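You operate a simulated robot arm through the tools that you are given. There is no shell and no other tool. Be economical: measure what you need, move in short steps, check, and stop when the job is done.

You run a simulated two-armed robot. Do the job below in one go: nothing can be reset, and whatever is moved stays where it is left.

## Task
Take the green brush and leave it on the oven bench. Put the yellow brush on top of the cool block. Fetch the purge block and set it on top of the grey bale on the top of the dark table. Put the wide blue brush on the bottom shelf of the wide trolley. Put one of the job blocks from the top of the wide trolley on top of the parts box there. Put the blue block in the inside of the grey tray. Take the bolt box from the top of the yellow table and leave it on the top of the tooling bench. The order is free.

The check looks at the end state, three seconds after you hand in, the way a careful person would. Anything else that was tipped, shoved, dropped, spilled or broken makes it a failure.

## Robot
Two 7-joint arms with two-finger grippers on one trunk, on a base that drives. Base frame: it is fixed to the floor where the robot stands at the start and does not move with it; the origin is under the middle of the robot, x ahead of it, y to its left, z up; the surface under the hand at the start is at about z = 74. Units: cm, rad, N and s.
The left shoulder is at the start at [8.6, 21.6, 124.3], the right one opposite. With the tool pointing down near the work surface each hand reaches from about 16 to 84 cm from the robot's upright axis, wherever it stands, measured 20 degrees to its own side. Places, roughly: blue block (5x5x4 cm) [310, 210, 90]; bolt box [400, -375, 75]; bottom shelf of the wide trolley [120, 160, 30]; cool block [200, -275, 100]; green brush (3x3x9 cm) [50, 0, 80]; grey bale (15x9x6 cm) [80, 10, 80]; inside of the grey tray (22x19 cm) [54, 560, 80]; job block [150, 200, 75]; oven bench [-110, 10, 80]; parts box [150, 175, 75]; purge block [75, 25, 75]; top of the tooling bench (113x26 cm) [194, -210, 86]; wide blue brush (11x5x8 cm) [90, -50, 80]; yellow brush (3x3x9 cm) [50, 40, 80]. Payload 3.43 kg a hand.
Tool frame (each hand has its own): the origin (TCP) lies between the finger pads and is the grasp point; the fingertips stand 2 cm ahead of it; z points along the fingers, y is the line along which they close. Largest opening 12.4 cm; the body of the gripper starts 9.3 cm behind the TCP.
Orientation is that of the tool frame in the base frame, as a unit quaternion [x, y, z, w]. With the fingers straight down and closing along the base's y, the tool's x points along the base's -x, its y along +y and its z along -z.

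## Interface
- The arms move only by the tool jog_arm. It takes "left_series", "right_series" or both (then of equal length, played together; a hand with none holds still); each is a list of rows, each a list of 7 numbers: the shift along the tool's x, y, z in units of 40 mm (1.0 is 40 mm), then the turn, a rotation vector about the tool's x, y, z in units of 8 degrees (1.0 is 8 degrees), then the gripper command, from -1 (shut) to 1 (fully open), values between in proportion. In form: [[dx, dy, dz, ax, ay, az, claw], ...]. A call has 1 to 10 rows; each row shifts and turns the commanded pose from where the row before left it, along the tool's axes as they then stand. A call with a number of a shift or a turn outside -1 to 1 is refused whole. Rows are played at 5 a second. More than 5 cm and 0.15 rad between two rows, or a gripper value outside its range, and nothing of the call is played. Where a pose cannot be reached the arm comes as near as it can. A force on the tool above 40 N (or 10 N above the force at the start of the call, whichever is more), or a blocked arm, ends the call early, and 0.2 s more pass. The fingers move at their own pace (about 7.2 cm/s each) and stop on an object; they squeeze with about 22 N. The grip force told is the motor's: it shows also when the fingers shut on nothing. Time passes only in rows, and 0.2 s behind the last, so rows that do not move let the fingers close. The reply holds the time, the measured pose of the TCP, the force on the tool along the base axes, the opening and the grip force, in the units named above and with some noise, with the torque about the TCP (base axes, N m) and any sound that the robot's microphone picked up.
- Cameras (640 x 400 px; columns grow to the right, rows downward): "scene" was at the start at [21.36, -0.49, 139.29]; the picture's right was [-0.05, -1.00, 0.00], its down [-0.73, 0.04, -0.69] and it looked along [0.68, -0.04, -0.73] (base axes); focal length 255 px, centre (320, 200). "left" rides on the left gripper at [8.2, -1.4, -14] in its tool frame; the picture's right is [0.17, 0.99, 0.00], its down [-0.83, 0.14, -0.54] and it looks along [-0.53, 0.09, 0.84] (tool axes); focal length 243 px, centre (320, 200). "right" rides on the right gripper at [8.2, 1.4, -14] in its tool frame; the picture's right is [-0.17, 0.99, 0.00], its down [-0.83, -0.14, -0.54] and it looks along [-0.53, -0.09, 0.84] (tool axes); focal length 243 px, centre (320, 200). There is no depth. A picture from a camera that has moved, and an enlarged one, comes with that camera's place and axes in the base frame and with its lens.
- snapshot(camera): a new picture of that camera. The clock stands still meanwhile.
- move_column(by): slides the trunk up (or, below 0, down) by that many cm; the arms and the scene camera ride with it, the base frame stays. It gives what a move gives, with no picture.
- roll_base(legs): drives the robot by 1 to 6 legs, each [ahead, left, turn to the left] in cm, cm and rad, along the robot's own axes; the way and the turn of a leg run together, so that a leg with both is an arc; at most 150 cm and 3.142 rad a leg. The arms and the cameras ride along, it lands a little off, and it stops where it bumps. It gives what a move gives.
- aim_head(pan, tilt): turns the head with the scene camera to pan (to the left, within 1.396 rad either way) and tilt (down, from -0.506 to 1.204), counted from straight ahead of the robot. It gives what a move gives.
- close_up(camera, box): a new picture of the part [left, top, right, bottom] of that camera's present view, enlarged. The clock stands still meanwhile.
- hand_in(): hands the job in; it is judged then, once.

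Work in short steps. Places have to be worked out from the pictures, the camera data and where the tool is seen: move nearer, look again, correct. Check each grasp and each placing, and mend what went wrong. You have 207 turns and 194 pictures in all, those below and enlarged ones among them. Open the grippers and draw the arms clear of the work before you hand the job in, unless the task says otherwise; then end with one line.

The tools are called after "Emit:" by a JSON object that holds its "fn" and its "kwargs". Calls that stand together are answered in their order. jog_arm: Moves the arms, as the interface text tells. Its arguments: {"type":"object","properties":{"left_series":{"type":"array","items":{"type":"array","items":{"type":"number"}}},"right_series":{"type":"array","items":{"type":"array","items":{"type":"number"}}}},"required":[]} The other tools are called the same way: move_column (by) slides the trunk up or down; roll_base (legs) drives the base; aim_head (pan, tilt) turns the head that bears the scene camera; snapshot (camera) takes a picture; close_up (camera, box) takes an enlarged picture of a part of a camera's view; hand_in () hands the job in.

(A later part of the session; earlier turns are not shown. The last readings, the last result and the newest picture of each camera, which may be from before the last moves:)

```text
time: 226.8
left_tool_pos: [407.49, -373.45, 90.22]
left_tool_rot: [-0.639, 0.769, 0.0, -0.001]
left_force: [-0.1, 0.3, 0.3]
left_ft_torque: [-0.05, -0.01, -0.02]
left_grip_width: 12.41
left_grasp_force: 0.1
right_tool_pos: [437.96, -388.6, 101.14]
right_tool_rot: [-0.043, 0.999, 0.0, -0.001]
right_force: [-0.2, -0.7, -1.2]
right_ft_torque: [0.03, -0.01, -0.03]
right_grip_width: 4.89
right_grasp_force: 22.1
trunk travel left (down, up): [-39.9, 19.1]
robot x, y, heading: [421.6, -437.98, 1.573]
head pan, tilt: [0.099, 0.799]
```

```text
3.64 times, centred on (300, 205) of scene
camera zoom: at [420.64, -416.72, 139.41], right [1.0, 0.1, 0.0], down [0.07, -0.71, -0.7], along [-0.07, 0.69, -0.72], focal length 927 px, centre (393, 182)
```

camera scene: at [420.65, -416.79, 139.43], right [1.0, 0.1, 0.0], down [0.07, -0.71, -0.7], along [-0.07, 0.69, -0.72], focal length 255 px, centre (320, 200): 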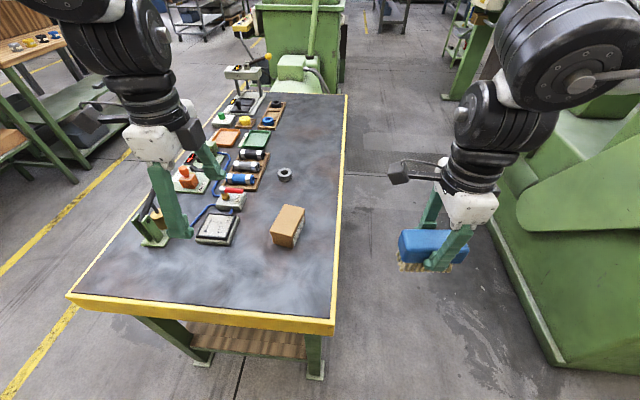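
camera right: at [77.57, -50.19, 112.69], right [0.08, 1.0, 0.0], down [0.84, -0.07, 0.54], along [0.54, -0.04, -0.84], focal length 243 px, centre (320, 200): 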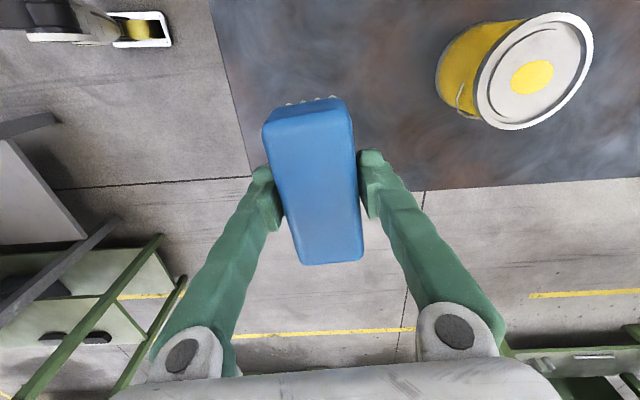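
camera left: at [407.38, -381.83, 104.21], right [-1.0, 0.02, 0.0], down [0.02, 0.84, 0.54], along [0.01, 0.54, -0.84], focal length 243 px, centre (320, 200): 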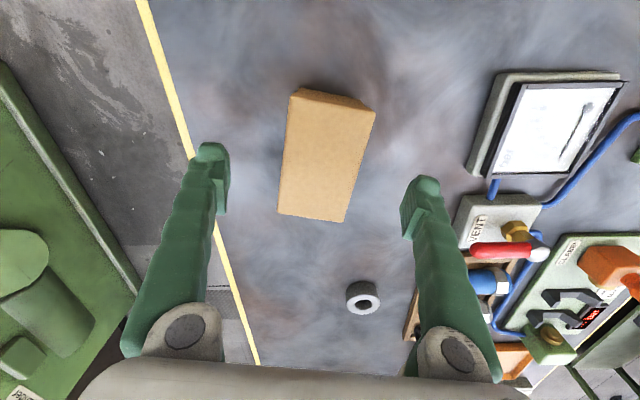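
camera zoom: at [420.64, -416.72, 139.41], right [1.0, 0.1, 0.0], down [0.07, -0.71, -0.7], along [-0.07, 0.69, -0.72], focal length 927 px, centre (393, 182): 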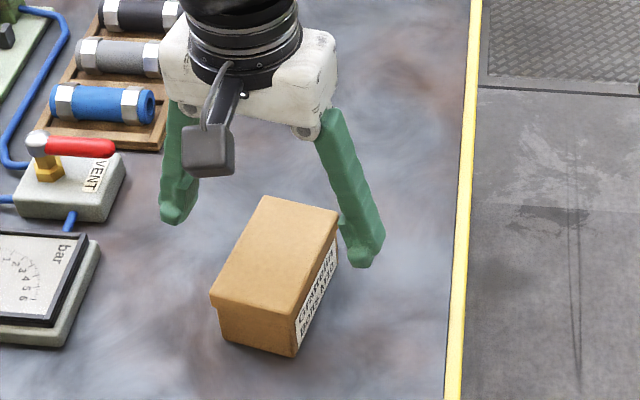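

Aligned and centred. Lowering to z of about 82.8.

Emit:
{"fn": "jog_arm", "kwargs": {"left_series": [[-0.05, 0, 0.6, 0, 0, 0, 1], [0, 0, 0.6, 0, 0, 0, 1], [0, 0, 0.4, 0, 0, 0, 1], [0, 0, 0.25, 0, 0, 0, 1], [0, 0, 0, 0, 0, 0, 1]]}}

Emit:
{"fn": "snapshot", "kwargs": {"camera": "left"}}

Emit:
{"fn": "close_up", "kwargs": {"camera": "scene", "box": [250, 180, 350, 260]}}

```text
time: 228.0
left_tool_pos: [407.71, -373.39, 82.86]
left_tool_rot: [-0.639, 0.769, 0.001, -0.002]
left_force: [0.1, 0.3, 0.3]
left_ft_torque: [-0.02, 0.02, 0.01]
left_grip_width: 12.4
left_grasp_force: 0.0
right_tool_pos: [437.97, -388.59, 101.18]
right_tool_rot: [-0.043, 0.999, 0.001, -0.001]
right_force: [-0.5, 0.8, -0.9]
right_ft_torque: [0.0, -0.04, -0.03]
right_grip_width: 4.89
right_grasp_force: 22.1
trunk travel left (down, up): [-39.9, 19.1]
robot x, y, heading: [421.3, -437.86, 1.564]
head pan, tilt: [0.099, 0.799]
```

```text
110 pictures are left
camera left: at [407.51, -381.74, 96.87], right [-1.0, 0.02, 0.0], down [0.02, 0.84, 0.54], along [0.01, 0.54, -0.84], focal length 243 px, centre (320, 200)
```

left: 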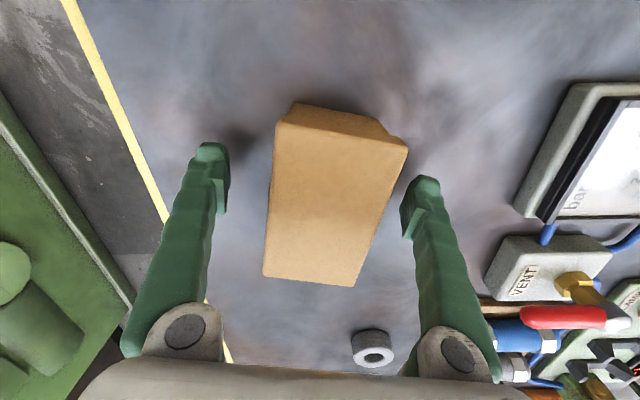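

```text
5.00 times, centred on (300, 220) of scene
camera zoom: at [420.65, -416.81, 139.43], right [1.0, 0.1, 0.0], down [0.07, -0.71, -0.7], along [-0.07, 0.69, -0.72], focal length 1275 px, centre (420, 100)
```

zoom: 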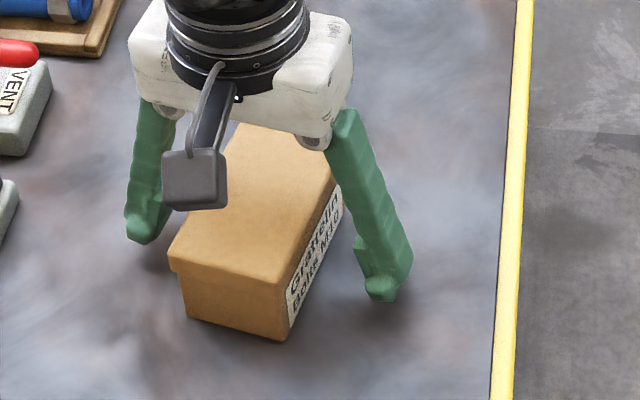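

The fingers straddle the body below the lid. Closing.

Emit:
{"fn": "jog_arm", "kwargs": {"left_series": [[0, 0, 0, 0, 0, 0, -1], [0, 0, 0, 0, 0, 0, -1], [0, 0, 0, 0, 0, 0, -1], [0, 0, 0, 0, 0, 0, -1], [0, 0, 0, 0, 0, 0, -1]]}}

Emit:
{"fn": "jog_arm", "kwargs": {"left_series": [[0, 0, -0.2, 0, 0, 0, -1], [0, 0, -0.3, 0, 0, 0, -1], [0, 0, -0.5, 0, 0, 0, -1], [0, 0, 0, 0, 0, 0, -1]]}}

Emit:
{"fn": "close_up", "kwargs": {"camera": "scene", "box": [250, 180, 350, 260]}}

```text
time: 229.2
left_tool_pos: [407.47, -373.33, 82.88]
left_tool_rot: [-0.639, 0.769, 0.0, -0.001]
left_force: [-0.6, -0.3, 0.4]
left_ft_torque: [0.02, 0.07, -0.03]
left_grip_width: 5.93
left_grasp_force: 22.2
right_tool_pos: [437.9, -388.68, 101.11]
right_tool_rot: [-0.043, 0.999, 0.0, -0.002]
right_force: [0.0, -0.4, -0.6]
right_ft_torque: [0.02, 0.0, -0.02]
right_grip_width: 4.89
right_grasp_force: 21.6
trunk travel left (down, up): [-39.9, 19.1]
robot x, y, heading: [421.21, -438.12, 1.575]
head pan, tilt: [0.099, 0.799]
```

```text
time: 230.2
left_tool_pos: [407.61, -373.28, 86.71]
left_tool_rot: [-0.639, 0.769, 0.0, -0.001]
left_force: [0.1, -0.6, -4.5]
left_ft_torque: [-0.02, -0.02, 0.01]
left_grip_width: 5.92
left_grasp_force: 21.7
right_tool_pos: [437.94, -388.49, 101.07]
right_tool_rot: [-0.042, 0.999, -0.001, -0.001]
right_force: [-0.6, 0.0, -2.0]
right_ft_torque: [0.01, -0.01, -0.01]
right_grip_width: 4.91
right_grasp_force: 22.0
trunk travel left (down, up): [-39.9, 19.1]
robot x, y, heading: [421.36, -438.21, 1.566]
head pan, tilt: [0.099, 0.799]
```

```text
5.00 times, centred on (300, 220) of scene
camera zoom: at [420.63, -416.72, 139.41], right [1.0, 0.1, 0.0], down [0.07, -0.71, -0.7], along [-0.07, 0.69, -0.72], focal length 1275 px, centre (420, 100)
```

zoom: 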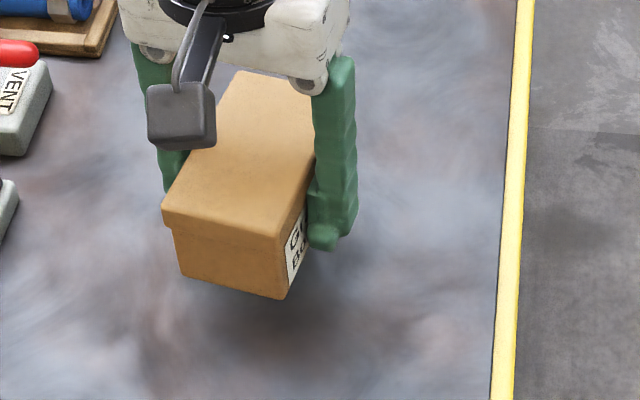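

The bolt box is up. I'll raise and retract both hands for the drive.

Emit:
{"fn": "jog_arm", "kwargs": {"left_series": [[0, 0, -0.9, 0, 0, 0, -1], [0, 0, -0.9, 0, 0, 0, -1], [0, 0, -0.9, 0, 0, 0, -1], [0, 0, -0.9, 0, 0, 0, -1], [0.8, 0, -0.4, 0, 0, 0, -1], [0.8, 0.2, 0, 0, 0, 0, -1], [0.8, 0.2, 0, 0, 0, 0, -1], [0.8, 0.2, 0, 0, 0, 0, -1], [0.8, 0.2, 0, 0, 0, 0, -1], [0.8, 0.2, 0, 0, 0, 0, -1]], "right_series": [[0, 0, 0, 0, 0, 0, -1], [0, 0, 0, 0, 0, 0, -1], [0, 0, 0, 0, 0, 0, -1], [0, 0, 0, 0, 0, 0, -1], [0, 0, 0, 0, 0, 0, -1], [0, 0, 0, 0, 0, 0, -1], [0, -0.6, 0, 0, 0, 0, -1], [0, -0.6, 0, 0, 0, 0, -1], [0, -0.6, 0, 0, 0, 0, -1], [0, -0.6, 0, 0, 0, 0, -1]]}}

Emit:
{"fn": "snapshot", "kwargs": {"camera": "scene"}}

```text
time: 232.4
left_tool_pos: [400.11, -391.65, 103.0]
left_tool_rot: [-0.639, 0.769, 0.001, -0.001]
left_force: [-0.2, -0.3, -3.8]
left_ft_torque: [0.02, 0.01, 0.01]
left_grip_width: 5.94
left_grasp_force: 22.2
right_tool_pos: [438.73, -398.31, 101.22]
right_tool_rot: [-0.042, 0.999, 0.001, 0.0]
right_force: [-0.1, -1.0, -0.6]
right_ft_torque: [0.03, -0.01, -0.01]
right_grip_width: 4.88
right_grasp_force: 22.4
trunk travel left (down, up): [-39.9, 19.1]
robot x, y, heading: [421.28, -438.24, 1.565]
head pan, tilt: [0.099, 0.799]
```

```text
107 pictures are left
camera scene: at [420.55, -416.94, 139.45], right [1.0, 0.1, 0.0], down [0.07, -0.71, -0.7], along [-0.07, 0.69, -0.72], focal length 255 px, centre (320, 200)
```

scene: 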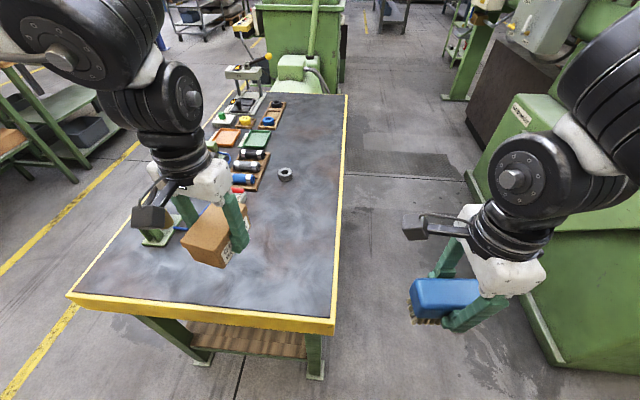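

Clear. Driving back along the aisle to the tooling bench and turning to face it.

Emit:
{"fn": "roll_base", "kwargs": {"legs": [[-10, 0, 0], [0, 138, 0], [150, 0, 0], [75, 0, 0], [0, 0, 1.57]]}}

Emit:
{"fn": "aim_head", "kwargs": {"pan": 0.0, "tilt": 0.6}}

Emit:
{"fn": "snapshot", "kwargs": {"camera": "scene"}}

```text
time: 270.3
left_tool_pos: [239.39, -244.73, 102.95]
left_tool_rot: [0.996, -0.091, 0.0, 0.001]
left_force: [-0.1, 0.2, -3.9]
left_ft_torque: [-0.01, -0.01, 0.0]
left_grip_width: 5.92
left_grasp_force: 22.3
right_tool_pos: [246.02, -206.27, 101.1]
right_tool_rot: [0.737, -0.675, 0.0, 0.001]
right_force: [-0.5, 0.1, -1.8]
right_ft_torque: [-0.02, -0.02, 0.0]
right_grip_width: 4.88
right_grasp_force: 22.2
trunk travel left (down, up): [-39.9, 19.1]
robot x, y, heading: [286.28, -223.58, -3.138]
head pan, tilt: [0.099, 0.799]
```

```text
time: 271.0
left_tool_pos: [239.38, -244.88, 102.9]
left_tool_rot: [0.996, -0.091, 0.0, 0.001]
left_force: [-0.1, 0.1, -4.5]
left_ft_torque: [0.03, 0.0, 0.03]
left_grip_width: 5.92
left_grasp_force: 22.0
right_tool_pos: [246.0, -206.37, 101.01]
right_tool_rot: [0.737, -0.676, 0.0, 0.0]
right_force: [0.0, -0.1, -1.8]
right_ft_torque: [0.0, 0.01, 0.02]
right_grip_width: 4.89
right_grasp_force: 22.3
trunk travel left (down, up): [-39.9, 19.1]
robot x, y, heading: [286.24, -224.02, -3.137]
head pan, tilt: [0.0, 0.6]
```

```text
106 pictures are left
camera scene: at [263.83, -223.65, 141.1], right [0.0, 1.0, 0.0], down [0.57, 0.0, -0.82], along [-0.82, 0.0, -0.57], focal length 255 px, centre (320, 200)
```

scene: 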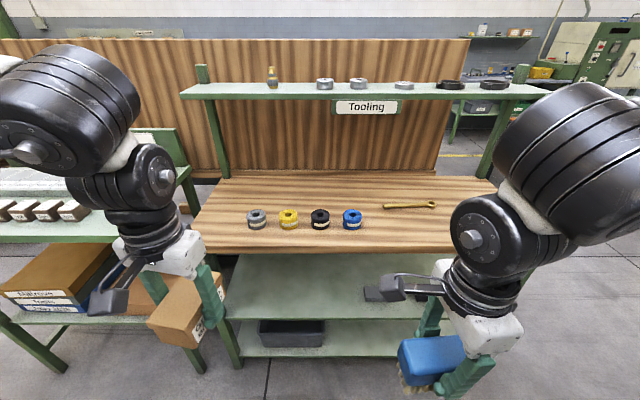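

Free spot: around (200, -198), between the blue reel and the front edge, short of the wrench. I'll shift the base to suit the left hand.

Emit:
{"fn": "roll_base", "kwargs": {"legs": [[0, -38, 0], [18, 0, 0]]}}

Emit:
{"fn": "snapshot", "kwargs": {"camera": "left"}}

Emit:
{"fn": "snapshot", "kwargs": {"camera": "scene"}}

```text
time: 278.0
left_tool_pos: [221.6, -206.76, 102.83]
left_tool_rot: [0.996, -0.091, 0.0, 0.001]
left_force: [0.3, 0.4, -4.2]
left_ft_torque: [0.01, -0.01, 0.01]
left_grip_width: 5.93
left_grasp_force: 22.0
right_tool_pos: [228.22, -168.19, 101.21]
right_tool_rot: [0.737, -0.676, 0.001, 0.001]
right_force: [1.3, -0.3, -1.8]
right_ft_torque: [-0.03, -0.01, 0.01]
right_grip_width: 4.91
right_grasp_force: 22.5
trunk travel left (down, up): [-39.9, 19.1]
robot x, y, heading: [267.93, -185.43, -3.138]
head pan, tilt: [0.0, 0.6]
```

```text
105 pictures are left
camera left: at [229.87, -206.92, 116.92], right [-0.02, -1.0, 0.0], down [-0.84, 0.01, 0.54], along [-0.54, 0.01, -0.84], focal length 243 px, centre (320, 200)
```

left: 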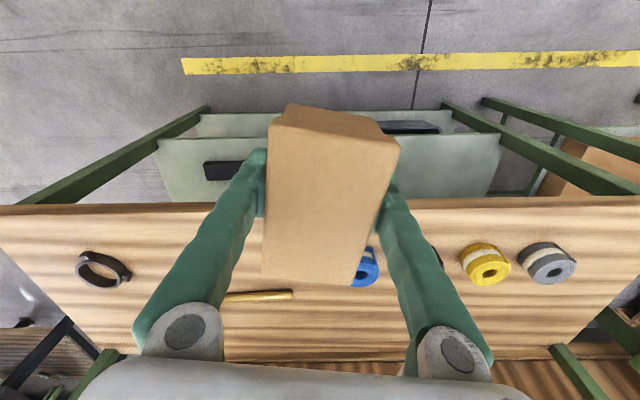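

```text
104 pictures are left
camera scene: at [246.03, -185.58, 141.12], right [0.0, 1.0, 0.0], down [0.56, 0.0, -0.83], along [-0.83, 0.0, -0.56], focal length 255 px, centre (320, 200)
```

scene: 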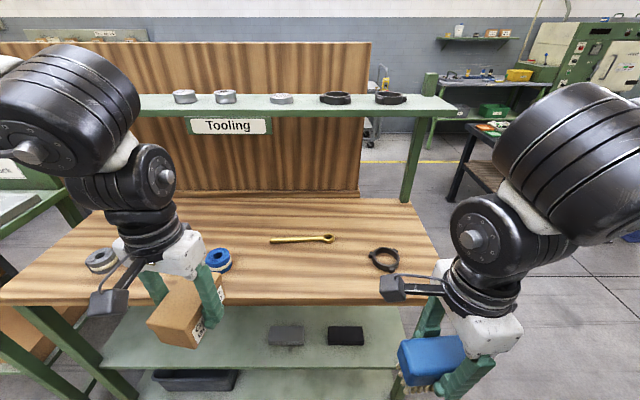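

Moving the box over (200, -198), then lowering toward the bench.

Emit:
{"fn": "jog_arm", "kwargs": {"left_series": [[-0.95, -0.2, 0, 0, 0, 0, -1], [-0.95, -0.2, 0, 0, 0, 0, -1], [-0.95, -0.2, 0, 0, 0, 0, -1], [-0.95, -0.2, 0, 0, 0, 0, -1], [-0.95, -0.2, 0, 0, 0, 0, -1], [-0.95, -0.2, 0, 0, 0, 0, -1], [0, 0, 0.8, 0, 0, 0, -1], [0, 0, 0.8, 0, 0, 0, -1], [0, 0, 0.8, 0, 0, 0, -1]]}}

Emit:
{"fn": "snapshot", "kwargs": {"camera": "left"}}

Emit:
{"fn": "close_up", "kwargs": {"camera": "scene", "box": [160, 190, 380, 320]}}

```text
time: 280.0
left_tool_pos: [199.88, -197.86, 93.18]
left_tool_rot: [0.996, -0.092, 0.0, 0.002]
left_force: [0.6, -0.4, -4.5]
left_ft_torque: [-0.02, -0.06, -0.01]
left_grip_width: 5.9
left_grasp_force: 21.8
right_tool_pos: [228.02, -168.16, 101.03]
right_tool_rot: [0.738, -0.675, 0.001, 0.0]
right_force: [0.1, 0.2, -1.2]
right_ft_torque: [-0.02, -0.02, -0.02]
right_grip_width: 4.9
right_grasp_force: 21.9
trunk travel left (down, up): [-39.9, 19.1]
robot x, y, heading: [268.16, -185.71, -3.136]
head pan, tilt: [0.0, 0.6]
```

```text
103 pictures are left
camera left: at [208.26, -198.08, 107.2], right [-0.02, -1.0, 0.0], down [-0.84, 0.02, 0.54], along [-0.54, 0.01, -0.84], focal length 243 px, centre (320, 200)
```

left: 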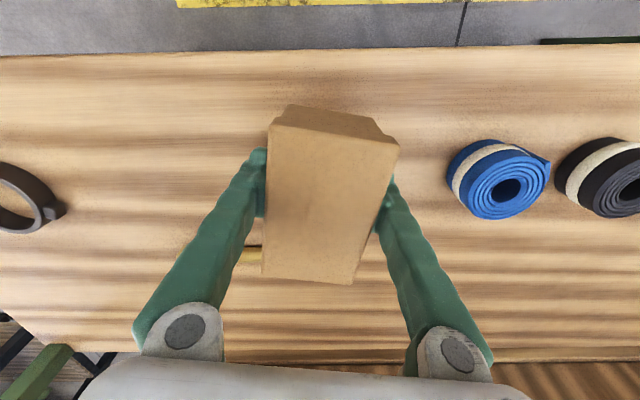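

```text
2.91 times, centred on (270, 255) of scene
camera zoom: at [245.85, -185.56, 141.09], right [0.0, 1.0, 0.0], down [0.57, 0.0, -0.82], along [-0.82, 0.0, -0.57], focal length 742 px, centre (466, 40)
```

zoom: 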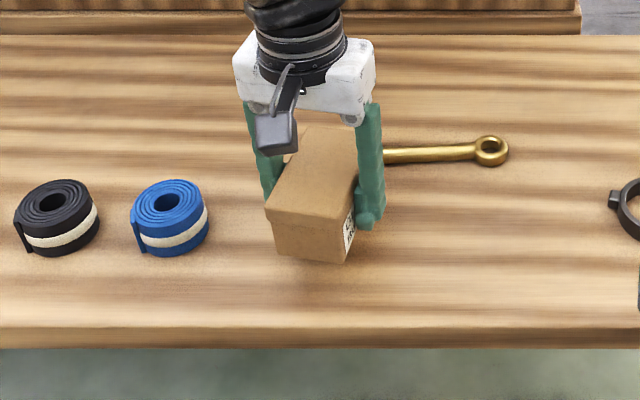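

Clear of the wrench and the reels. Lowering in small steps to contact.

Emit:
{"fn": "jog_arm", "kwargs": {"left_series": [[0, 0, 0.4, 0, 0, 0, -1], [0, 0, 0.3, 0, 0, 0, -1], [0, 0, 0.15, 0, 0, 0, -1], [0, 0, 0.1, 0, 0, 0, -1], [0, 0, 0, 0, 0, 0, -1]]}}

```text
time: 281.2
left_tool_pos: [199.95, -197.76, 89.5]
left_tool_rot: [0.996, -0.091, 0.001, 0.001]
left_force: [-0.2, -0.3, -4.0]
left_ft_torque: [-0.01, -0.03, 0.02]
left_grip_width: 5.93
left_grasp_force: 22.0
right_tool_pos: [228.09, -168.26, 101.09]
right_tool_rot: [0.737, -0.676, 0.0, 0.002]
right_force: [0.6, 1.6, -1.3]
right_ft_torque: [0.0, -0.01, 0.01]
right_grip_width: 4.93
right_grasp_force: 21.8
trunk travel left (down, up): [-39.9, 19.1]
robot x, y, heading: [267.78, -185.32, -3.139]
head pan, tilt: [0.0, 0.6]
```

Not touching yet; continuing.

Emit:
{"fn": "jog_arm", "kwargs": {"left_series": [[0, 0, 0.1, 0, 0, 0, -1], [0, 0, 0.07, 0, 0, 0, -1], [0, 0, 0.07, 0, 0, 0, -1], [0, 0, 0.07, 0, 0, 0, -1], [0, 0, 0, 0, 0, 0, -1]]}}

```text
time: 282.4
left_tool_pos: [200.11, -197.87, 88.48]
left_tool_rot: [0.996, -0.091, -0.002, 0.002]
left_force: [-3.7, -2.9, 23.5]
left_ft_torque: [-0.1, 0.03, -0.03]
left_grip_width: 5.94
left_grasp_force: 22.3
right_tool_pos: [228.4, -168.19, 101.18]
right_tool_rot: [0.737, -0.676, 0.0, 0.001]
right_force: [0.1, 0.0, -2.0]
right_ft_torque: [0.0, -0.01, -0.01]
right_grip_width: 4.9
right_grasp_force: 21.7
trunk travel left (down, up): [-39.9, 19.1]
robot x, y, heading: [268.13, -185.37, -3.141]
head pan, tilt: [0.0, 0.6]
```

Contact. Easing, opening to about 9 cm and lifting.

Emit:
{"fn": "jog_arm", "kwargs": {"left_series": [[0, 0, -0.05, 0, 0, 0, -1], [0, 0, 0, 0, 0, 0, 0.2], [0, 0, 0, 0, 0, 0, 0.4], [0, 0, 0, 0, 0, 0, 0.4], [0, 0, -0.5, 0, 0, 0, 0.4], [0, 0, -0.8, 0, 0, 0, 0.4], [0, 0, -0.9, 0, 0, 0, 0.4], [0, 0, -0.9, 0, 0, 0, 0.4]]}}

Emit:
{"fn": "close_up", "kwargs": {"camera": "scene", "box": [160, 190, 380, 320]}}

```text
time: 284.2
left_tool_pos: [200.01, -197.98, 101.06]
left_tool_rot: [0.996, -0.091, 0.0, 0.002]
left_force: [-0.1, 1.0, 0.5]
left_ft_torque: [-0.01, 0.0, 0.0]
left_grip_width: 8.68
left_grasp_force: 0.3
right_tool_pos: [228.22, -168.21, 101.13]
right_tool_rot: [0.737, -0.675, 0.001, 0.0]
right_force: [-0.4, 0.0, -1.4]
right_ft_torque: [-0.01, 0.03, -0.02]
right_grip_width: 4.89
right_grasp_force: 22.3
trunk travel left (down, up): [-39.9, 19.1]
robot x, y, heading: [267.85, -185.65, -3.139]
head pan, tilt: [0.0, 0.6]
```

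```text
2.91 times, centred on (270, 255) of scene
camera zoom: at [246.09, -185.52, 141.13], right [0.0, 1.0, 0.0], down [0.56, 0.0, -0.83], along [-0.83, 0.0, -0.56], focal length 742 px, centre (466, 40)
```

zoom: 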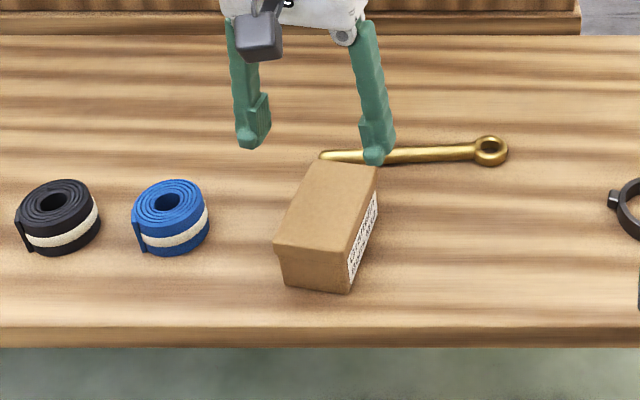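

The bolt box is placed. I'll retract the left hand, back off, and turn toward +y to look at the route to the trolley.

Emit:
{"fn": "jog_arm", "kwargs": {"left_series": [[0.9, 0, -0.2, 0, 0, 0, 1], [0.9, 0, 0, 0, 0, 0, 1], [0.9, 0.2, 0, 0, 0, 0, 1], [0.9, 0.2, 0, 0, 0, 0, 1], [0.9, 0.2, 0, 0, 0, 0, 1], [0.9, 0.2, 0, 0, 0, 0, 1]]}}

Emit:
{"fn": "roll_base", "kwargs": {"legs": [[-10, 0, 0], [0, 0, -1.57]]}}

Emit:
{"fn": "aim_head", "kwargs": {"pan": 0.3, "tilt": 0.35}}

Emit:
{"fn": "snapshot", "kwargs": {"camera": "scene"}}

```text
time: 285.6
left_tool_pos: [220.7, -204.83, 101.76]
left_tool_rot: [0.996, -0.092, 0.001, 0.001]
left_force: [0.4, 1.2, 0.0]
left_ft_torque: [-0.01, 0.03, -0.04]
left_grip_width: 12.4
left_grasp_force: 0.0
right_tool_pos: [228.25, -168.25, 101.25]
right_tool_rot: [0.737, -0.676, 0.0, 0.0]
right_force: [0.5, -0.6, -1.5]
right_ft_torque: [-0.03, 0.01, 0.01]
right_grip_width: 4.91
right_grasp_force: 22.2
trunk travel left (down, up): [-39.9, 19.1]
robot x, y, heading: [268.12, -185.43, -3.142]
head pan, tilt: [0.0, 0.6]
```

```text
time: 292.1
left_tool_pos: [258.12, -138.15, 101.78]
left_tool_rot: [-0.643, 0.766, 0.001, 0.0]
left_force: [-0.1, 0.1, 0.2]
left_ft_torque: [-0.02, 0.03, 0.0]
left_grip_width: 12.41
left_grasp_force: 0.1
right_tool_pos: [294.9, -145.35, 101.06]
right_tool_rot: [-0.049, 0.999, 0.0, -0.001]
right_force: [0.0, -0.5, -0.7]
right_ft_torque: [-0.02, -0.01, -0.03]
right_grip_width: 4.9
right_grasp_force: 22.0
trunk travel left (down, up): [-39.9, 19.1]
robot x, y, heading: [278.09, -185.35, 1.584]
head pan, tilt: [0.0, 0.6]
```

```text
time: 292.9
left_tool_pos: [258.18, -138.21, 101.88]
left_tool_rot: [-0.643, 0.766, 0.001, -0.001]
left_force: [0.0, -0.3, 0.2]
left_ft_torque: [0.01, 0.03, 0.06]
left_grip_width: 12.38
left_grasp_force: 0.0
right_tool_pos: [294.99, -145.33, 101.17]
right_tool_rot: [-0.048, 0.999, 0.0, -0.001]
right_force: [1.1, -0.7, -1.6]
right_ft_torque: [0.01, 0.01, -0.03]
right_grip_width: 4.91
right_grasp_force: 22.1
trunk travel left (down, up): [-39.9, 19.1]
robot x, y, heading: [278.2, -185.34, 1.579]
head pan, tilt: [0.3, 0.351]
```

```text
100 pictures are left
camera scene: at [275.11, -163.36, 143.38], right [0.95, 0.31, 0.0], down [0.11, -0.33, -0.94], along [-0.29, 0.89, -0.34], focal length 255 px, centre (320, 200)
```

scene: 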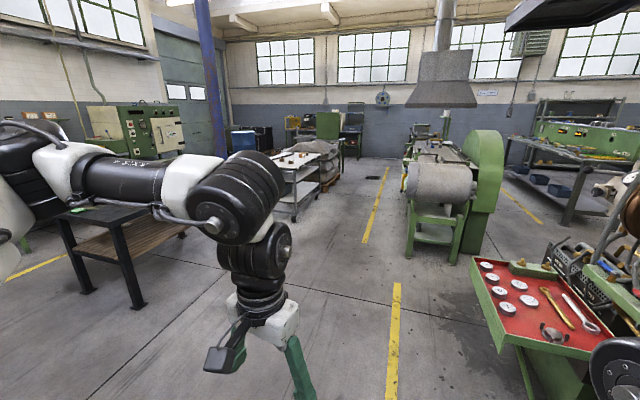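

The trolley is ahead on the left near (140, 140). I'll drive up the aisle between it and the mill.

Emit:
{"fn": "roll_base", "kwargs": {"legs": [[75, 0, 0], [0, 45, 0], [150, 0, 0], [30, 0, 0]]}}

Emit:
{"fn": "aim_head", "kwargs": {"pan": 0.5, "tilt": 0.45}}

Emit:
{"fn": "snapshot", "kwargs": {"camera": "scene"}}

Emit:
{"fn": "aim_head", "kwargs": {"pan": -0.4, "tilt": 0.45}}

Emit:
{"fn": "snapshot", "kwargs": {"camera": "scene"}}

```text
time: 314.8
left_tool_pos: [210.27, 116.56, 101.77]
left_tool_rot: [-0.643, 0.766, 0.002, -0.001]
left_force: [-0.8, -0.4, -0.1]
left_ft_torque: [0.0, -0.01, -0.03]
left_grip_width: 12.4
left_grasp_force: 0.1
right_tool_pos: [247.0, 109.14, 101.07]
right_tool_rot: [-0.049, 0.999, 0.0, -0.001]
right_force: [0.0, -0.2, -1.3]
right_ft_torque: [-0.01, -0.02, -0.01]
right_grip_width: 4.89
right_grasp_force: 21.8
trunk travel left (down, up): [-39.9, 19.1]
robot x, y, heading: [229.62, 69.18, 1.58]
head pan, tilt: [0.3, 0.351]
```

```text
time: 315.5
left_tool_pos: [210.23, 116.67, 101.72]
left_tool_rot: [-0.643, 0.766, 0.0, -0.002]
left_force: [0.5, 0.2, -0.4]
left_ft_torque: [0.0, -0.02, 0.01]
left_grip_width: 12.38
left_grasp_force: 0.1
right_tool_pos: [246.97, 109.21, 101.17]
right_tool_rot: [-0.048, 0.999, 0.0, -0.001]
right_force: [-0.5, -0.1, -1.4]
right_ft_torque: [-0.05, -0.05, 0.01]
right_grip_width: 4.88
right_grasp_force: 22.1
trunk travel left (down, up): [-39.9, 19.1]
robot x, y, heading: [230.34, 69.18, 1.578]
head pan, tilt: [0.499, 0.45]
```

```text
99 pictures are left
camera scene: at [225.51, 90.53, 142.46], right [0.87, 0.49, 0.0], down [0.21, -0.38, -0.9], along [-0.44, 0.79, -0.44], focal length 255 px, centre (320, 200)
```

scene: 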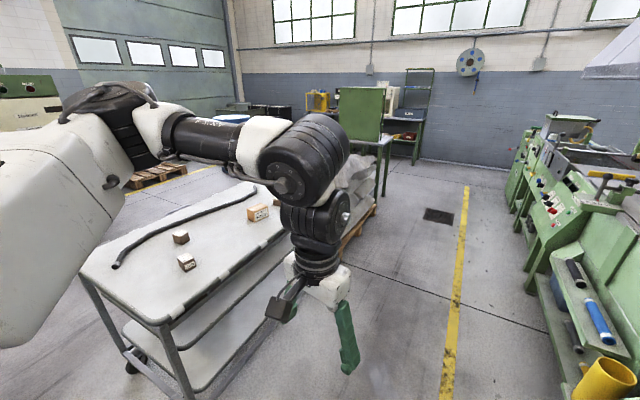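

```text
time: 316.7
left_tool_pos: [210.24, 116.67, 101.8]
left_tool_rot: [-0.644, 0.765, 0.001, -0.001]
left_force: [-0.7, -0.3, 0.1]
left_ft_torque: [0.01, 0.0, -0.02]
left_grip_width: 12.4
left_grasp_force: 0.1
right_tool_pos: [247.14, 109.38, 101.12]
right_tool_rot: [-0.049, 0.999, 0.001, 0.0]
right_force: [0.1, -0.5, -1.2]
right_ft_torque: [0.0, -0.02, 0.0]
right_grip_width: 4.9
right_grasp_force: 22.2
trunk travel left (down, up): [-39.9, 19.1]
robot x, y, heading: [230.17, 69.74, 1.582]
head pan, tilt: [-0.4, 0.45]
```

```text
98 pictures are left
camera scene: at [233.47, 90.97, 142.47], right [0.93, -0.38, 0.0], down [-0.16, -0.4, -0.9], along [0.34, 0.83, -0.44], focal length 255 px, centre (320, 200)
```

scene: 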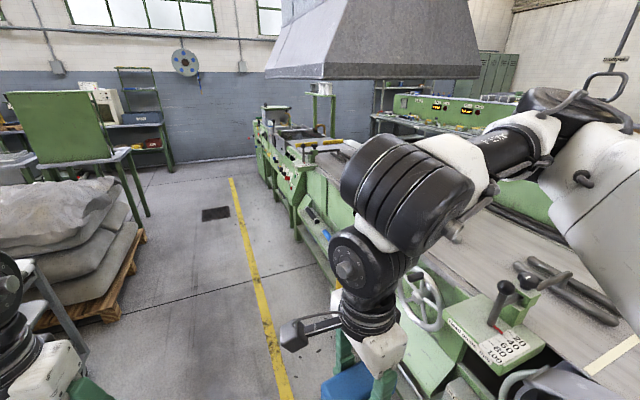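

The trolley's long side faces x of about 157, with two job blocks and a parts box on top. I'll go alongside, turn to face it, and look at the shelves.

Emit:
{"fn": "roll_base", "kwargs": {"legs": [[72, 0, 0], [0, 0, 1.56]]}}

Emit:
{"fn": "aim_head", "kwargs": {"pan": 0.0, "tilt": 0.6}}

Emit:
{"fn": "snapshot", "kwargs": {"camera": "scene"}}

Emit:
{"fn": "snapshot", "kwargs": {"camera": "left"}}

```text
time: 326.8
left_tool_pos: [181.74, 122.61, 101.73]
left_tool_rot: [0.996, -0.094, 0.0, 0.002]
left_force: [-0.3, -0.3, 0.3]
left_ft_torque: [0.01, -0.02, -0.01]
left_grip_width: 12.42
left_grasp_force: 0.0
right_tool_pos: [189.55, 159.18, 101.06]
right_tool_rot: [0.736, -0.677, 0.001, 0.0]
right_force: [-0.5, 0.0, -1.0]
right_ft_torque: [0.0, 0.05, 0.04]
right_grip_width: 4.91
right_grasp_force: 21.8
trunk travel left (down, up): [-39.9, 19.1]
robot x, y, heading: [229.5, 142.04, 3.142]
head pan, tilt: [-0.4, 0.45]
```

```text
time: 327.6
left_tool_pos: [181.93, 122.48, 101.8]
left_tool_rot: [0.996, -0.094, -0.001, 0.001]
left_force: [-0.4, 0.1, 0.1]
left_ft_torque: [-0.02, -0.01, 0.04]
left_grip_width: 12.42
left_grasp_force: 0.1
right_tool_pos: [189.55, 159.18, 101.16]
right_tool_rot: [0.736, -0.677, 0.001, 0.0]
right_force: [0.3, 1.0, -1.5]
right_ft_torque: [0.0, 0.01, -0.05]
right_grip_width: 4.91
right_grasp_force: 22.1
trunk travel left (down, up): [-39.9, 19.1]
robot x, y, heading: [229.41, 141.6, 3.141]
head pan, tilt: [0.0, 0.6]
```

```text
97 pictures are left
camera scene: at [207.29, 141.81, 141.11], right [0.0, 1.0, 0.0], down [0.56, 0.0, -0.83], along [-0.83, 0.0, -0.56], focal length 255 px, centre (320, 200)
```

scene: 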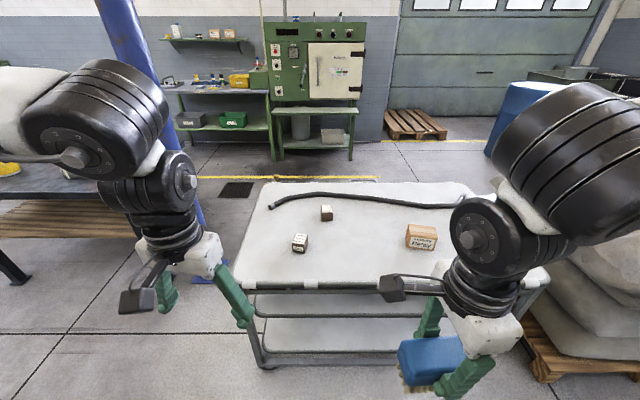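

```text
96 pictures are left
camera left: at [190.1, 122.37, 115.76], right [-0.02, -1.0, 0.0], down [-0.84, 0.02, 0.54], along [-0.54, 0.01, -0.84], focal length 243 px, centre (320, 200)
```

left: 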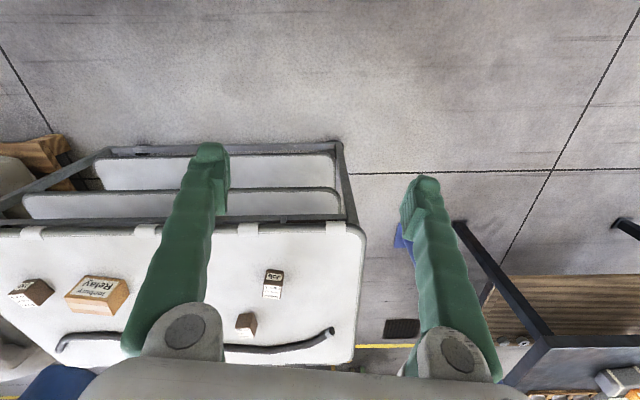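

I'll zoom in on the trolley top to read the labels.

Emit:
{"fn": "close_up", "kwargs": {"camera": "scene", "box": [250, 180, 470, 300]}}

Emit:
{"fn": "close_up", "kwargs": {"camera": "left", "box": [0, 220, 360, 370]}}

Emit:
{"fn": "close_up", "kwargs": {"camera": "scene", "box": [230, 270, 430, 390]}}

```text
2.91 times, centred on (360, 240) of scene
camera zoom: at [207.29, 141.81, 141.11], right [0.0, 1.0, 0.0], down [0.56, 0.0, -0.83], along [-0.83, 0.0, -0.56], focal length 742 px, centre (204, 84)
```

zoom: 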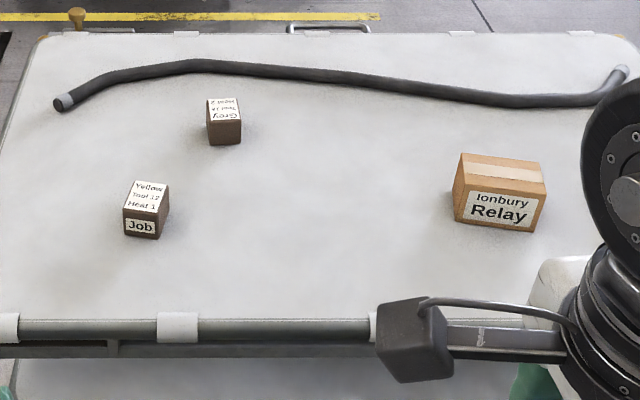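

```text
1.78 times, centred on (180, 295) of left
camera zoom: at [190.1, 122.37, 115.76], right [-0.02, -1.0, 0.0], down [-0.84, 0.02, 0.54], along [-0.54, 0.01, -0.84], focal length 431 px, centre (569, 31)
```

zoom: 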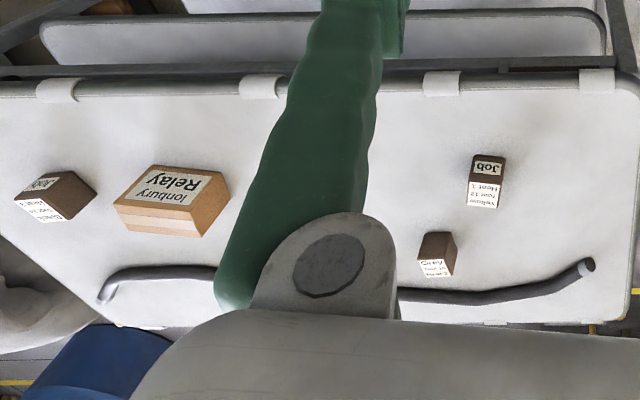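

```text
3.20 times, centred on (330, 330) of scene
camera zoom: at [207.29, 141.81, 141.11], right [0.0, 1.0, 0.0], down [0.56, 0.0, -0.83], along [-0.83, 0.0, -0.56], focal length 816 px, centre (288, -216)
```

zoom: 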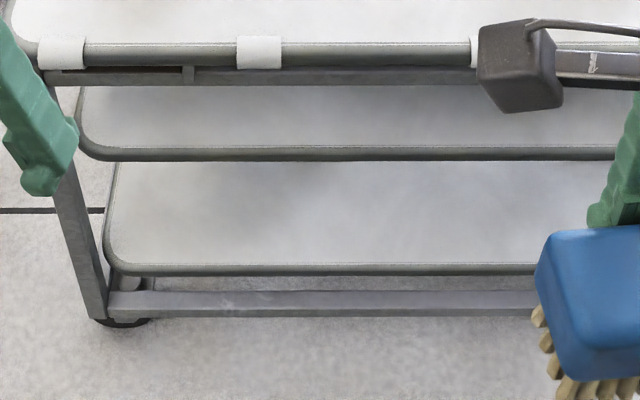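

Three job blocks are up here, and the "Ionbury Relay" carton is the parts box. I'll move closer and put the left hand over the "Yellow" job block.

Emit:
{"fn": "roll_base", "kwargs": {"legs": [[23, -10, 0]]}}

Emit:
{"fn": "snapshot", "kwargs": {"camera": "left"}}

Emit:
{"fn": "snapshot", "kwargs": {"camera": "scene"}}

```text
time: 329.7
left_tool_pos: [158.86, 132.74, 101.83]
left_tool_rot: [0.996, -0.093, 0.0, 0.0]
left_force: [0.0, -0.4, 0.6]
left_ft_torque: [-0.02, 0.03, -0.03]
left_grip_width: 12.39
left_grasp_force: 0.2
right_tool_pos: [166.65, 169.26, 101.12]
right_tool_rot: [0.736, -0.677, 0.0, 0.001]
right_force: [-0.3, -0.5, -0.5]
right_ft_torque: [0.01, 0.01, 0.01]
right_grip_width: 4.88
right_grasp_force: 22.0
trunk travel left (down, up): [-39.9, 19.1]
robot x, y, heading: [206.21, 152.11, 3.141]
head pan, tilt: [0.0, 0.6]
```

```text
92 pictures are left
camera left: at [167.17, 132.45, 115.79], right [-0.02, -1.0, 0.0], down [-0.84, 0.02, 0.54], along [-0.54, 0.01, -0.84], focal length 243 px, centre (320, 200)
```

left: 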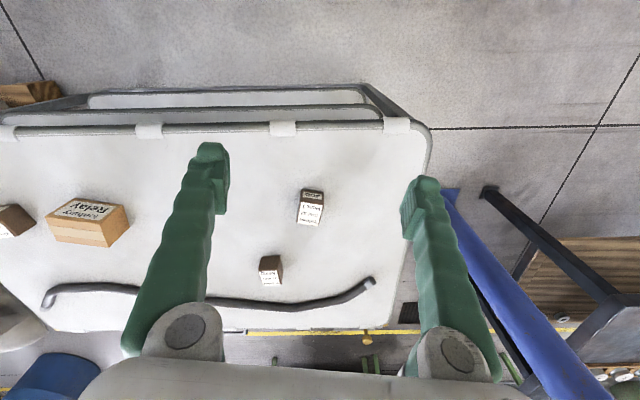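

```text
91 pictures are left
camera scene: at [184.39, 151.87, 141.12], right [0.0, 1.0, 0.0], down [0.56, 0.0, -0.83], along [-0.83, 0.0, -0.56], focal length 255 px, centre (320, 200)
```

scene: 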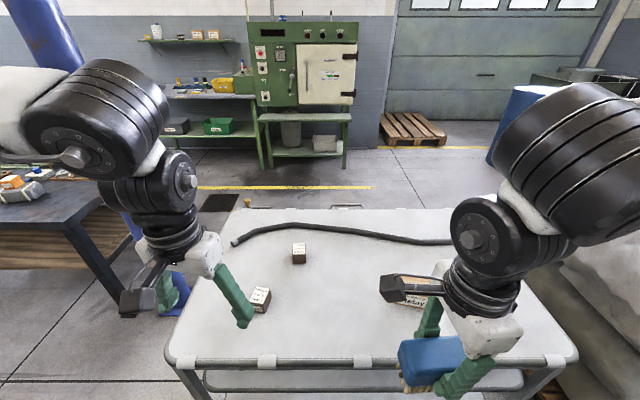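

The yellow job block's top is at about (140, 134.8, 78.5). Zooming for its orientation.

Emit:
{"fn": "close_up", "kwargs": {"camera": "left", "box": [270, 170, 350, 240]}}

Emit:
{"fn": "close_up", "kwargs": {"camera": "left", "box": [30, 180, 150, 260]}}

```text
5.71 times, centred on (310, 205) of left
camera zoom: at [167.17, 132.45, 115.79], right [-0.02, -1.0, 0.0], down [-0.84, 0.02, 0.54], along [-0.54, 0.01, -0.84], focal length 1386 px, centre (377, 171)
```

zoom: 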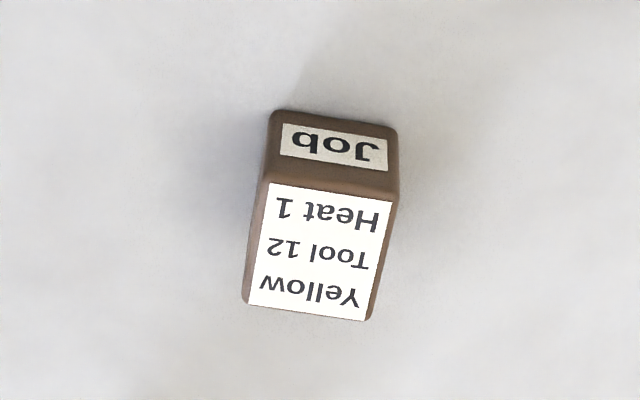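

```text
5.00 times, centred on (90, 220) of left
camera zoom: at [167.17, 132.45, 115.79], right [-0.02, -1.0, 0.0], down [-0.84, 0.02, 0.54], along [-0.54, 0.01, -0.84], focal length 1213 px, centre (1470, 100)
```

zoom: 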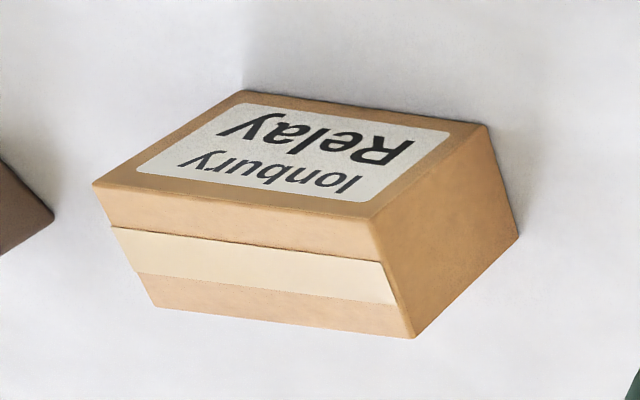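

Yaw already matches. Moving over the block and down to z of about 84.

Emit:
{"fn": "jog_arm", "kwargs": {"left_series": [[-0.95, 0.062, 0, 0, 0, 0, 1], [-0.95, 0.062, 0, 0, 0, 0, 1], [-0.95, 0.062, 0, 0, 0, 0, 1], [-0.95, 0.062, 0, 0, 0, 0, 1], [-0.95, 0.062, 0, 0, 0, 0, 1], [0, 0, 0.9, 0, 0, 0, 1], [0, 0, 0.9, 0, 0, 0, 1], [0, 0, 0.9, 0, 0, 0, 1], [0, 0, 0.9, 0, 0, 0, 1], [0, 0, 0.9, 0, 0, 0, 1]]}}

Emit:
{"fn": "snapshot", "kwargs": {"camera": "left"}}

```text
time: 331.9
left_tool_pos: [139.66, 134.83, 83.75]
left_tool_rot: [0.996, -0.093, -0.001, 0.001]
left_force: [-0.3, -0.7, 0.4]
left_ft_torque: [0.01, -0.03, -0.03]
left_grip_width: 12.4
left_grasp_force: 0.0
right_tool_pos: [166.54, 169.37, 101.23]
right_tool_rot: [0.736, -0.677, 0.0, 0.0]
right_force: [-0.4, 0.8, -1.4]
right_ft_torque: [0.01, -0.02, -0.02]
right_grip_width: 4.86
right_grasp_force: 21.6
trunk travel left (down, up): [-39.9, 19.1]
robot x, y, heading: [206.49, 151.91, 3.136]
head pan, tilt: [0.0, 0.6]
```

```text
88 pictures are left
camera left: at [148.05, 134.65, 97.71], right [-0.02, -1.0, 0.0], down [-0.84, 0.02, 0.54], along [-0.54, 0.01, -0.84], focal length 243 px, centre (320, 200)
```

left: 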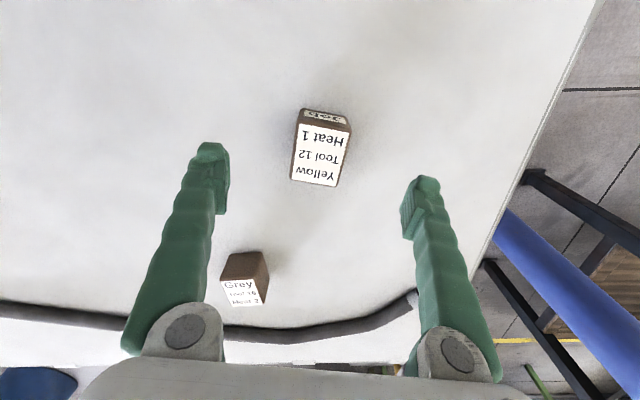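

Centred. Lowering to z = 77.3 and closing.

Emit:
{"fn": "jog_arm", "kwargs": {"left_series": [[0.1, 0, 0.6, 0, 0, 0, 1], [0, 0, 0.6, 0, 0, 0, 1], [0, 0, 0.4, 0, 0, 0, 1], [0, 0, 0, 0, 0, 0, -1], [0, 0, 0, 0, 0, 0, -1], [0, 0, 0, 0, 0, 0, -1], [0, 0, 0, 0, 0, 0, -1], [0, 0, 0, 0, 0, 0, -1]]}}

Emit:
{"fn": "jog_arm", "kwargs": {"left_series": [[0, 0, -0.6, 0, 0, 0, -1], [0, 0, -0.8, 0, 0, 0, -1], [0, 0, -0.9, 0, 0, 0, -1], [0, 0, -0.9, 0, 0, 0, -1], [0, 0, -0.9, 0, 0, 0, -1]]}}

Emit:
{"fn": "snapshot", "kwargs": {"camera": "left"}}

```text
time: 333.7
left_tool_pos: [140.23, 134.83, 77.25]
left_tool_rot: [0.996, -0.093, 0.001, 0.002]
left_force: [0.2, -0.3, -0.1]
left_ft_torque: [0.04, 0.01, -0.01]
left_grip_width: 4.5
left_grasp_force: 21.8
right_tool_pos: [166.5, 169.35, 101.02]
right_tool_rot: [0.736, -0.677, 0.001, 0.0]
right_force: [-0.6, 0.1, -2.2]
right_ft_torque: [0.01, 0.0, 0.0]
right_grip_width: 4.92
right_grasp_force: 22.9
trunk travel left (down, up): [-39.9, 19.1]
robot x, y, heading: [206.43, 151.72, 3.136]
head pan, tilt: [0.0, 0.6]
```

```text
time: 334.9
left_tool_pos: [140.41, 134.98, 93.93]
left_tool_rot: [0.996, -0.093, 0.001, 0.001]
left_force: [1.0, 1.6, -1.1]
left_ft_torque: [0.03, -0.01, -0.01]
left_grip_width: 4.47
left_grasp_force: 22.3
right_tool_pos: [166.52, 169.31, 101.15]
right_tool_rot: [0.736, -0.677, 0.0, 0.0]
right_force: [0.3, 0.4, -1.5]
right_ft_torque: [0.0, -0.02, 0.01]
right_grip_width: 4.88
right_grasp_force: 21.9
trunk travel left (down, up): [-39.9, 19.1]
robot x, y, heading: [206.1, 152.19, 3.136]
head pan, tilt: [0.0, 0.6]
```

```text
87 pictures are left
camera left: at [148.68, 134.72, 107.85], right [-0.02, -1.0, 0.0], down [-0.84, 0.02, 0.54], along [-0.54, 0.01, -0.84], focal length 243 px, centre (320, 200)
```

left: 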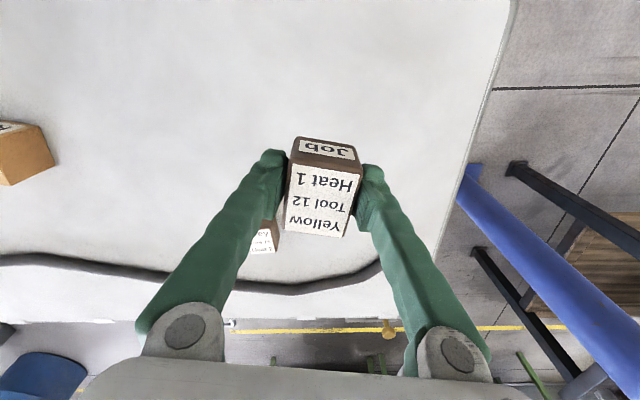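

Job block held. I'll shift the base 42 cm toward +y, to the parts box.

Emit:
{"fn": "roll_base", "kwargs": {"legs": [[0, -42, 0]]}}

Emit:
{"fn": "snapshot", "kwargs": {"camera": "left"}}

Emit:
{"fn": "snapshot", "kwargs": {"camera": "scene"}}

```text
time: 341.0
left_tool_pos: [140.4, 176.97, 93.8]
left_tool_rot: [0.996, -0.093, 0.0, 0.001]
left_force: [0.2, 0.3, -0.5]
left_ft_torque: [-0.01, 0.01, -0.02]
left_grip_width: 4.47
left_grasp_force: 21.6
right_tool_pos: [166.83, 211.24, 101.1]
right_tool_rot: [0.735, -0.678, 0.002, 0.0]
right_force: [0.1, -0.9, -2.6]
right_ft_torque: [-0.03, 0.0, 0.01]
right_grip_width: 4.9
right_grasp_force: 22.7
trunk travel left (down, up): [-39.9, 19.1]
robot x, y, heading: [206.93, 193.66, 3.137]
head pan, tilt: [0.0, 0.6]
```

```text
86 pictures are left
camera left: at [148.72, 176.62, 107.79], right [-0.02, -1.0, 0.0], down [-0.84, 0.02, 0.54], along [-0.54, 0.01, -0.84], focal length 243 px, centre (320, 200)
```

left: 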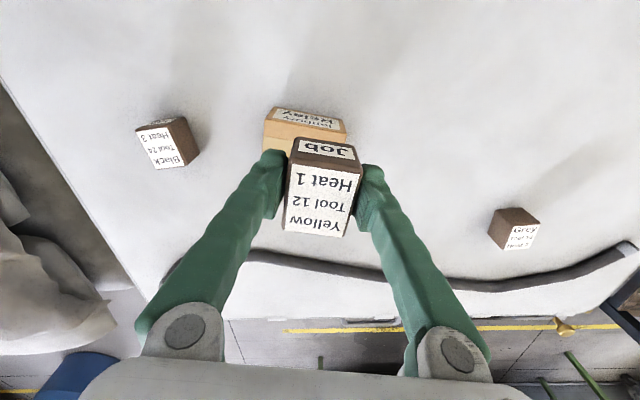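

```text
85 pictures are left
camera scene: at [184.47, 193.77, 141.11], right [0.0, 1.0, 0.0], down [0.57, 0.0, -0.82], along [-0.82, 0.0, -0.57], focal length 255 px, centre (320, 200)
```

scene: 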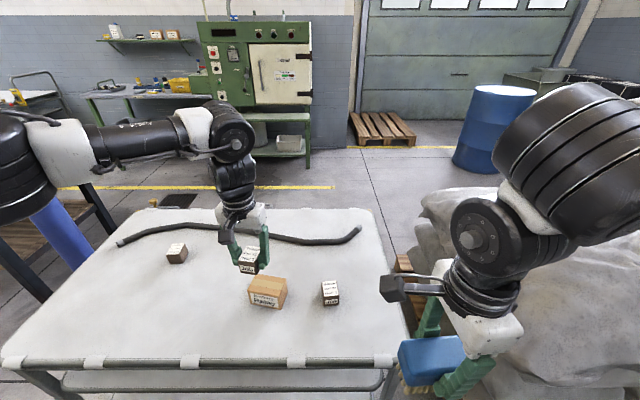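

The parts box is almost under the block. Zooming in to measure its top.

Emit:
{"fn": "close_up", "kwargs": {"camera": "scene", "box": [210, 220, 350, 320]}}

Emit:
{"fn": "close_up", "kwargs": {"camera": "left", "box": [240, 80, 380, 170]}}

```text
4.00 times, centred on (280, 270) of scene
camera zoom: at [184.47, 193.77, 141.11], right [0.0, 1.0, 0.0], down [0.57, 0.0, -0.82], along [-0.82, 0.0, -0.57], focal length 1020 px, centre (480, -80)
```

zoom: 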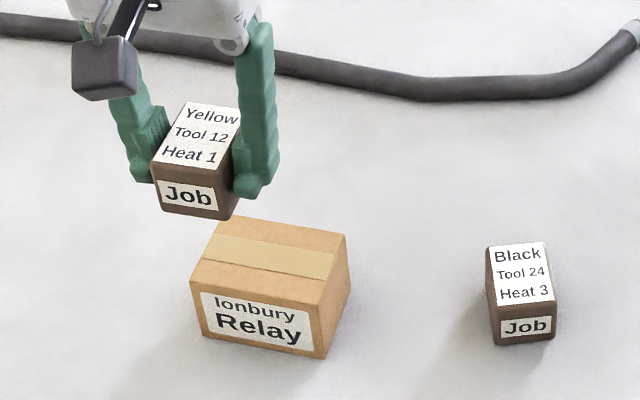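

```text
4.44 times, centred on (310, 125) of left
camera zoom: at [148.72, 176.62, 107.79], right [-0.02, -1.0, 0.0], down [-0.84, 0.02, 0.54], along [-0.54, 0.01, -0.84], focal length 1078 px, centre (364, 533)
```

zoom: 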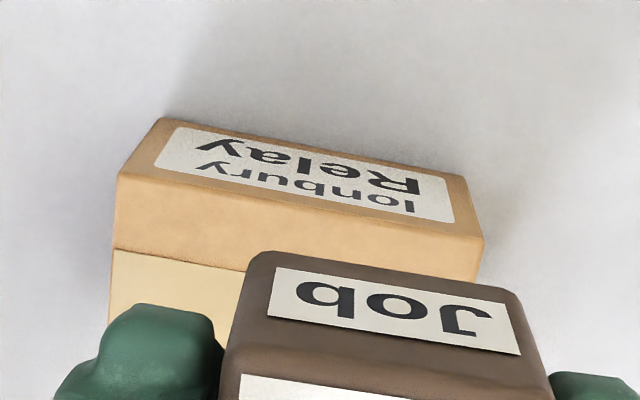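

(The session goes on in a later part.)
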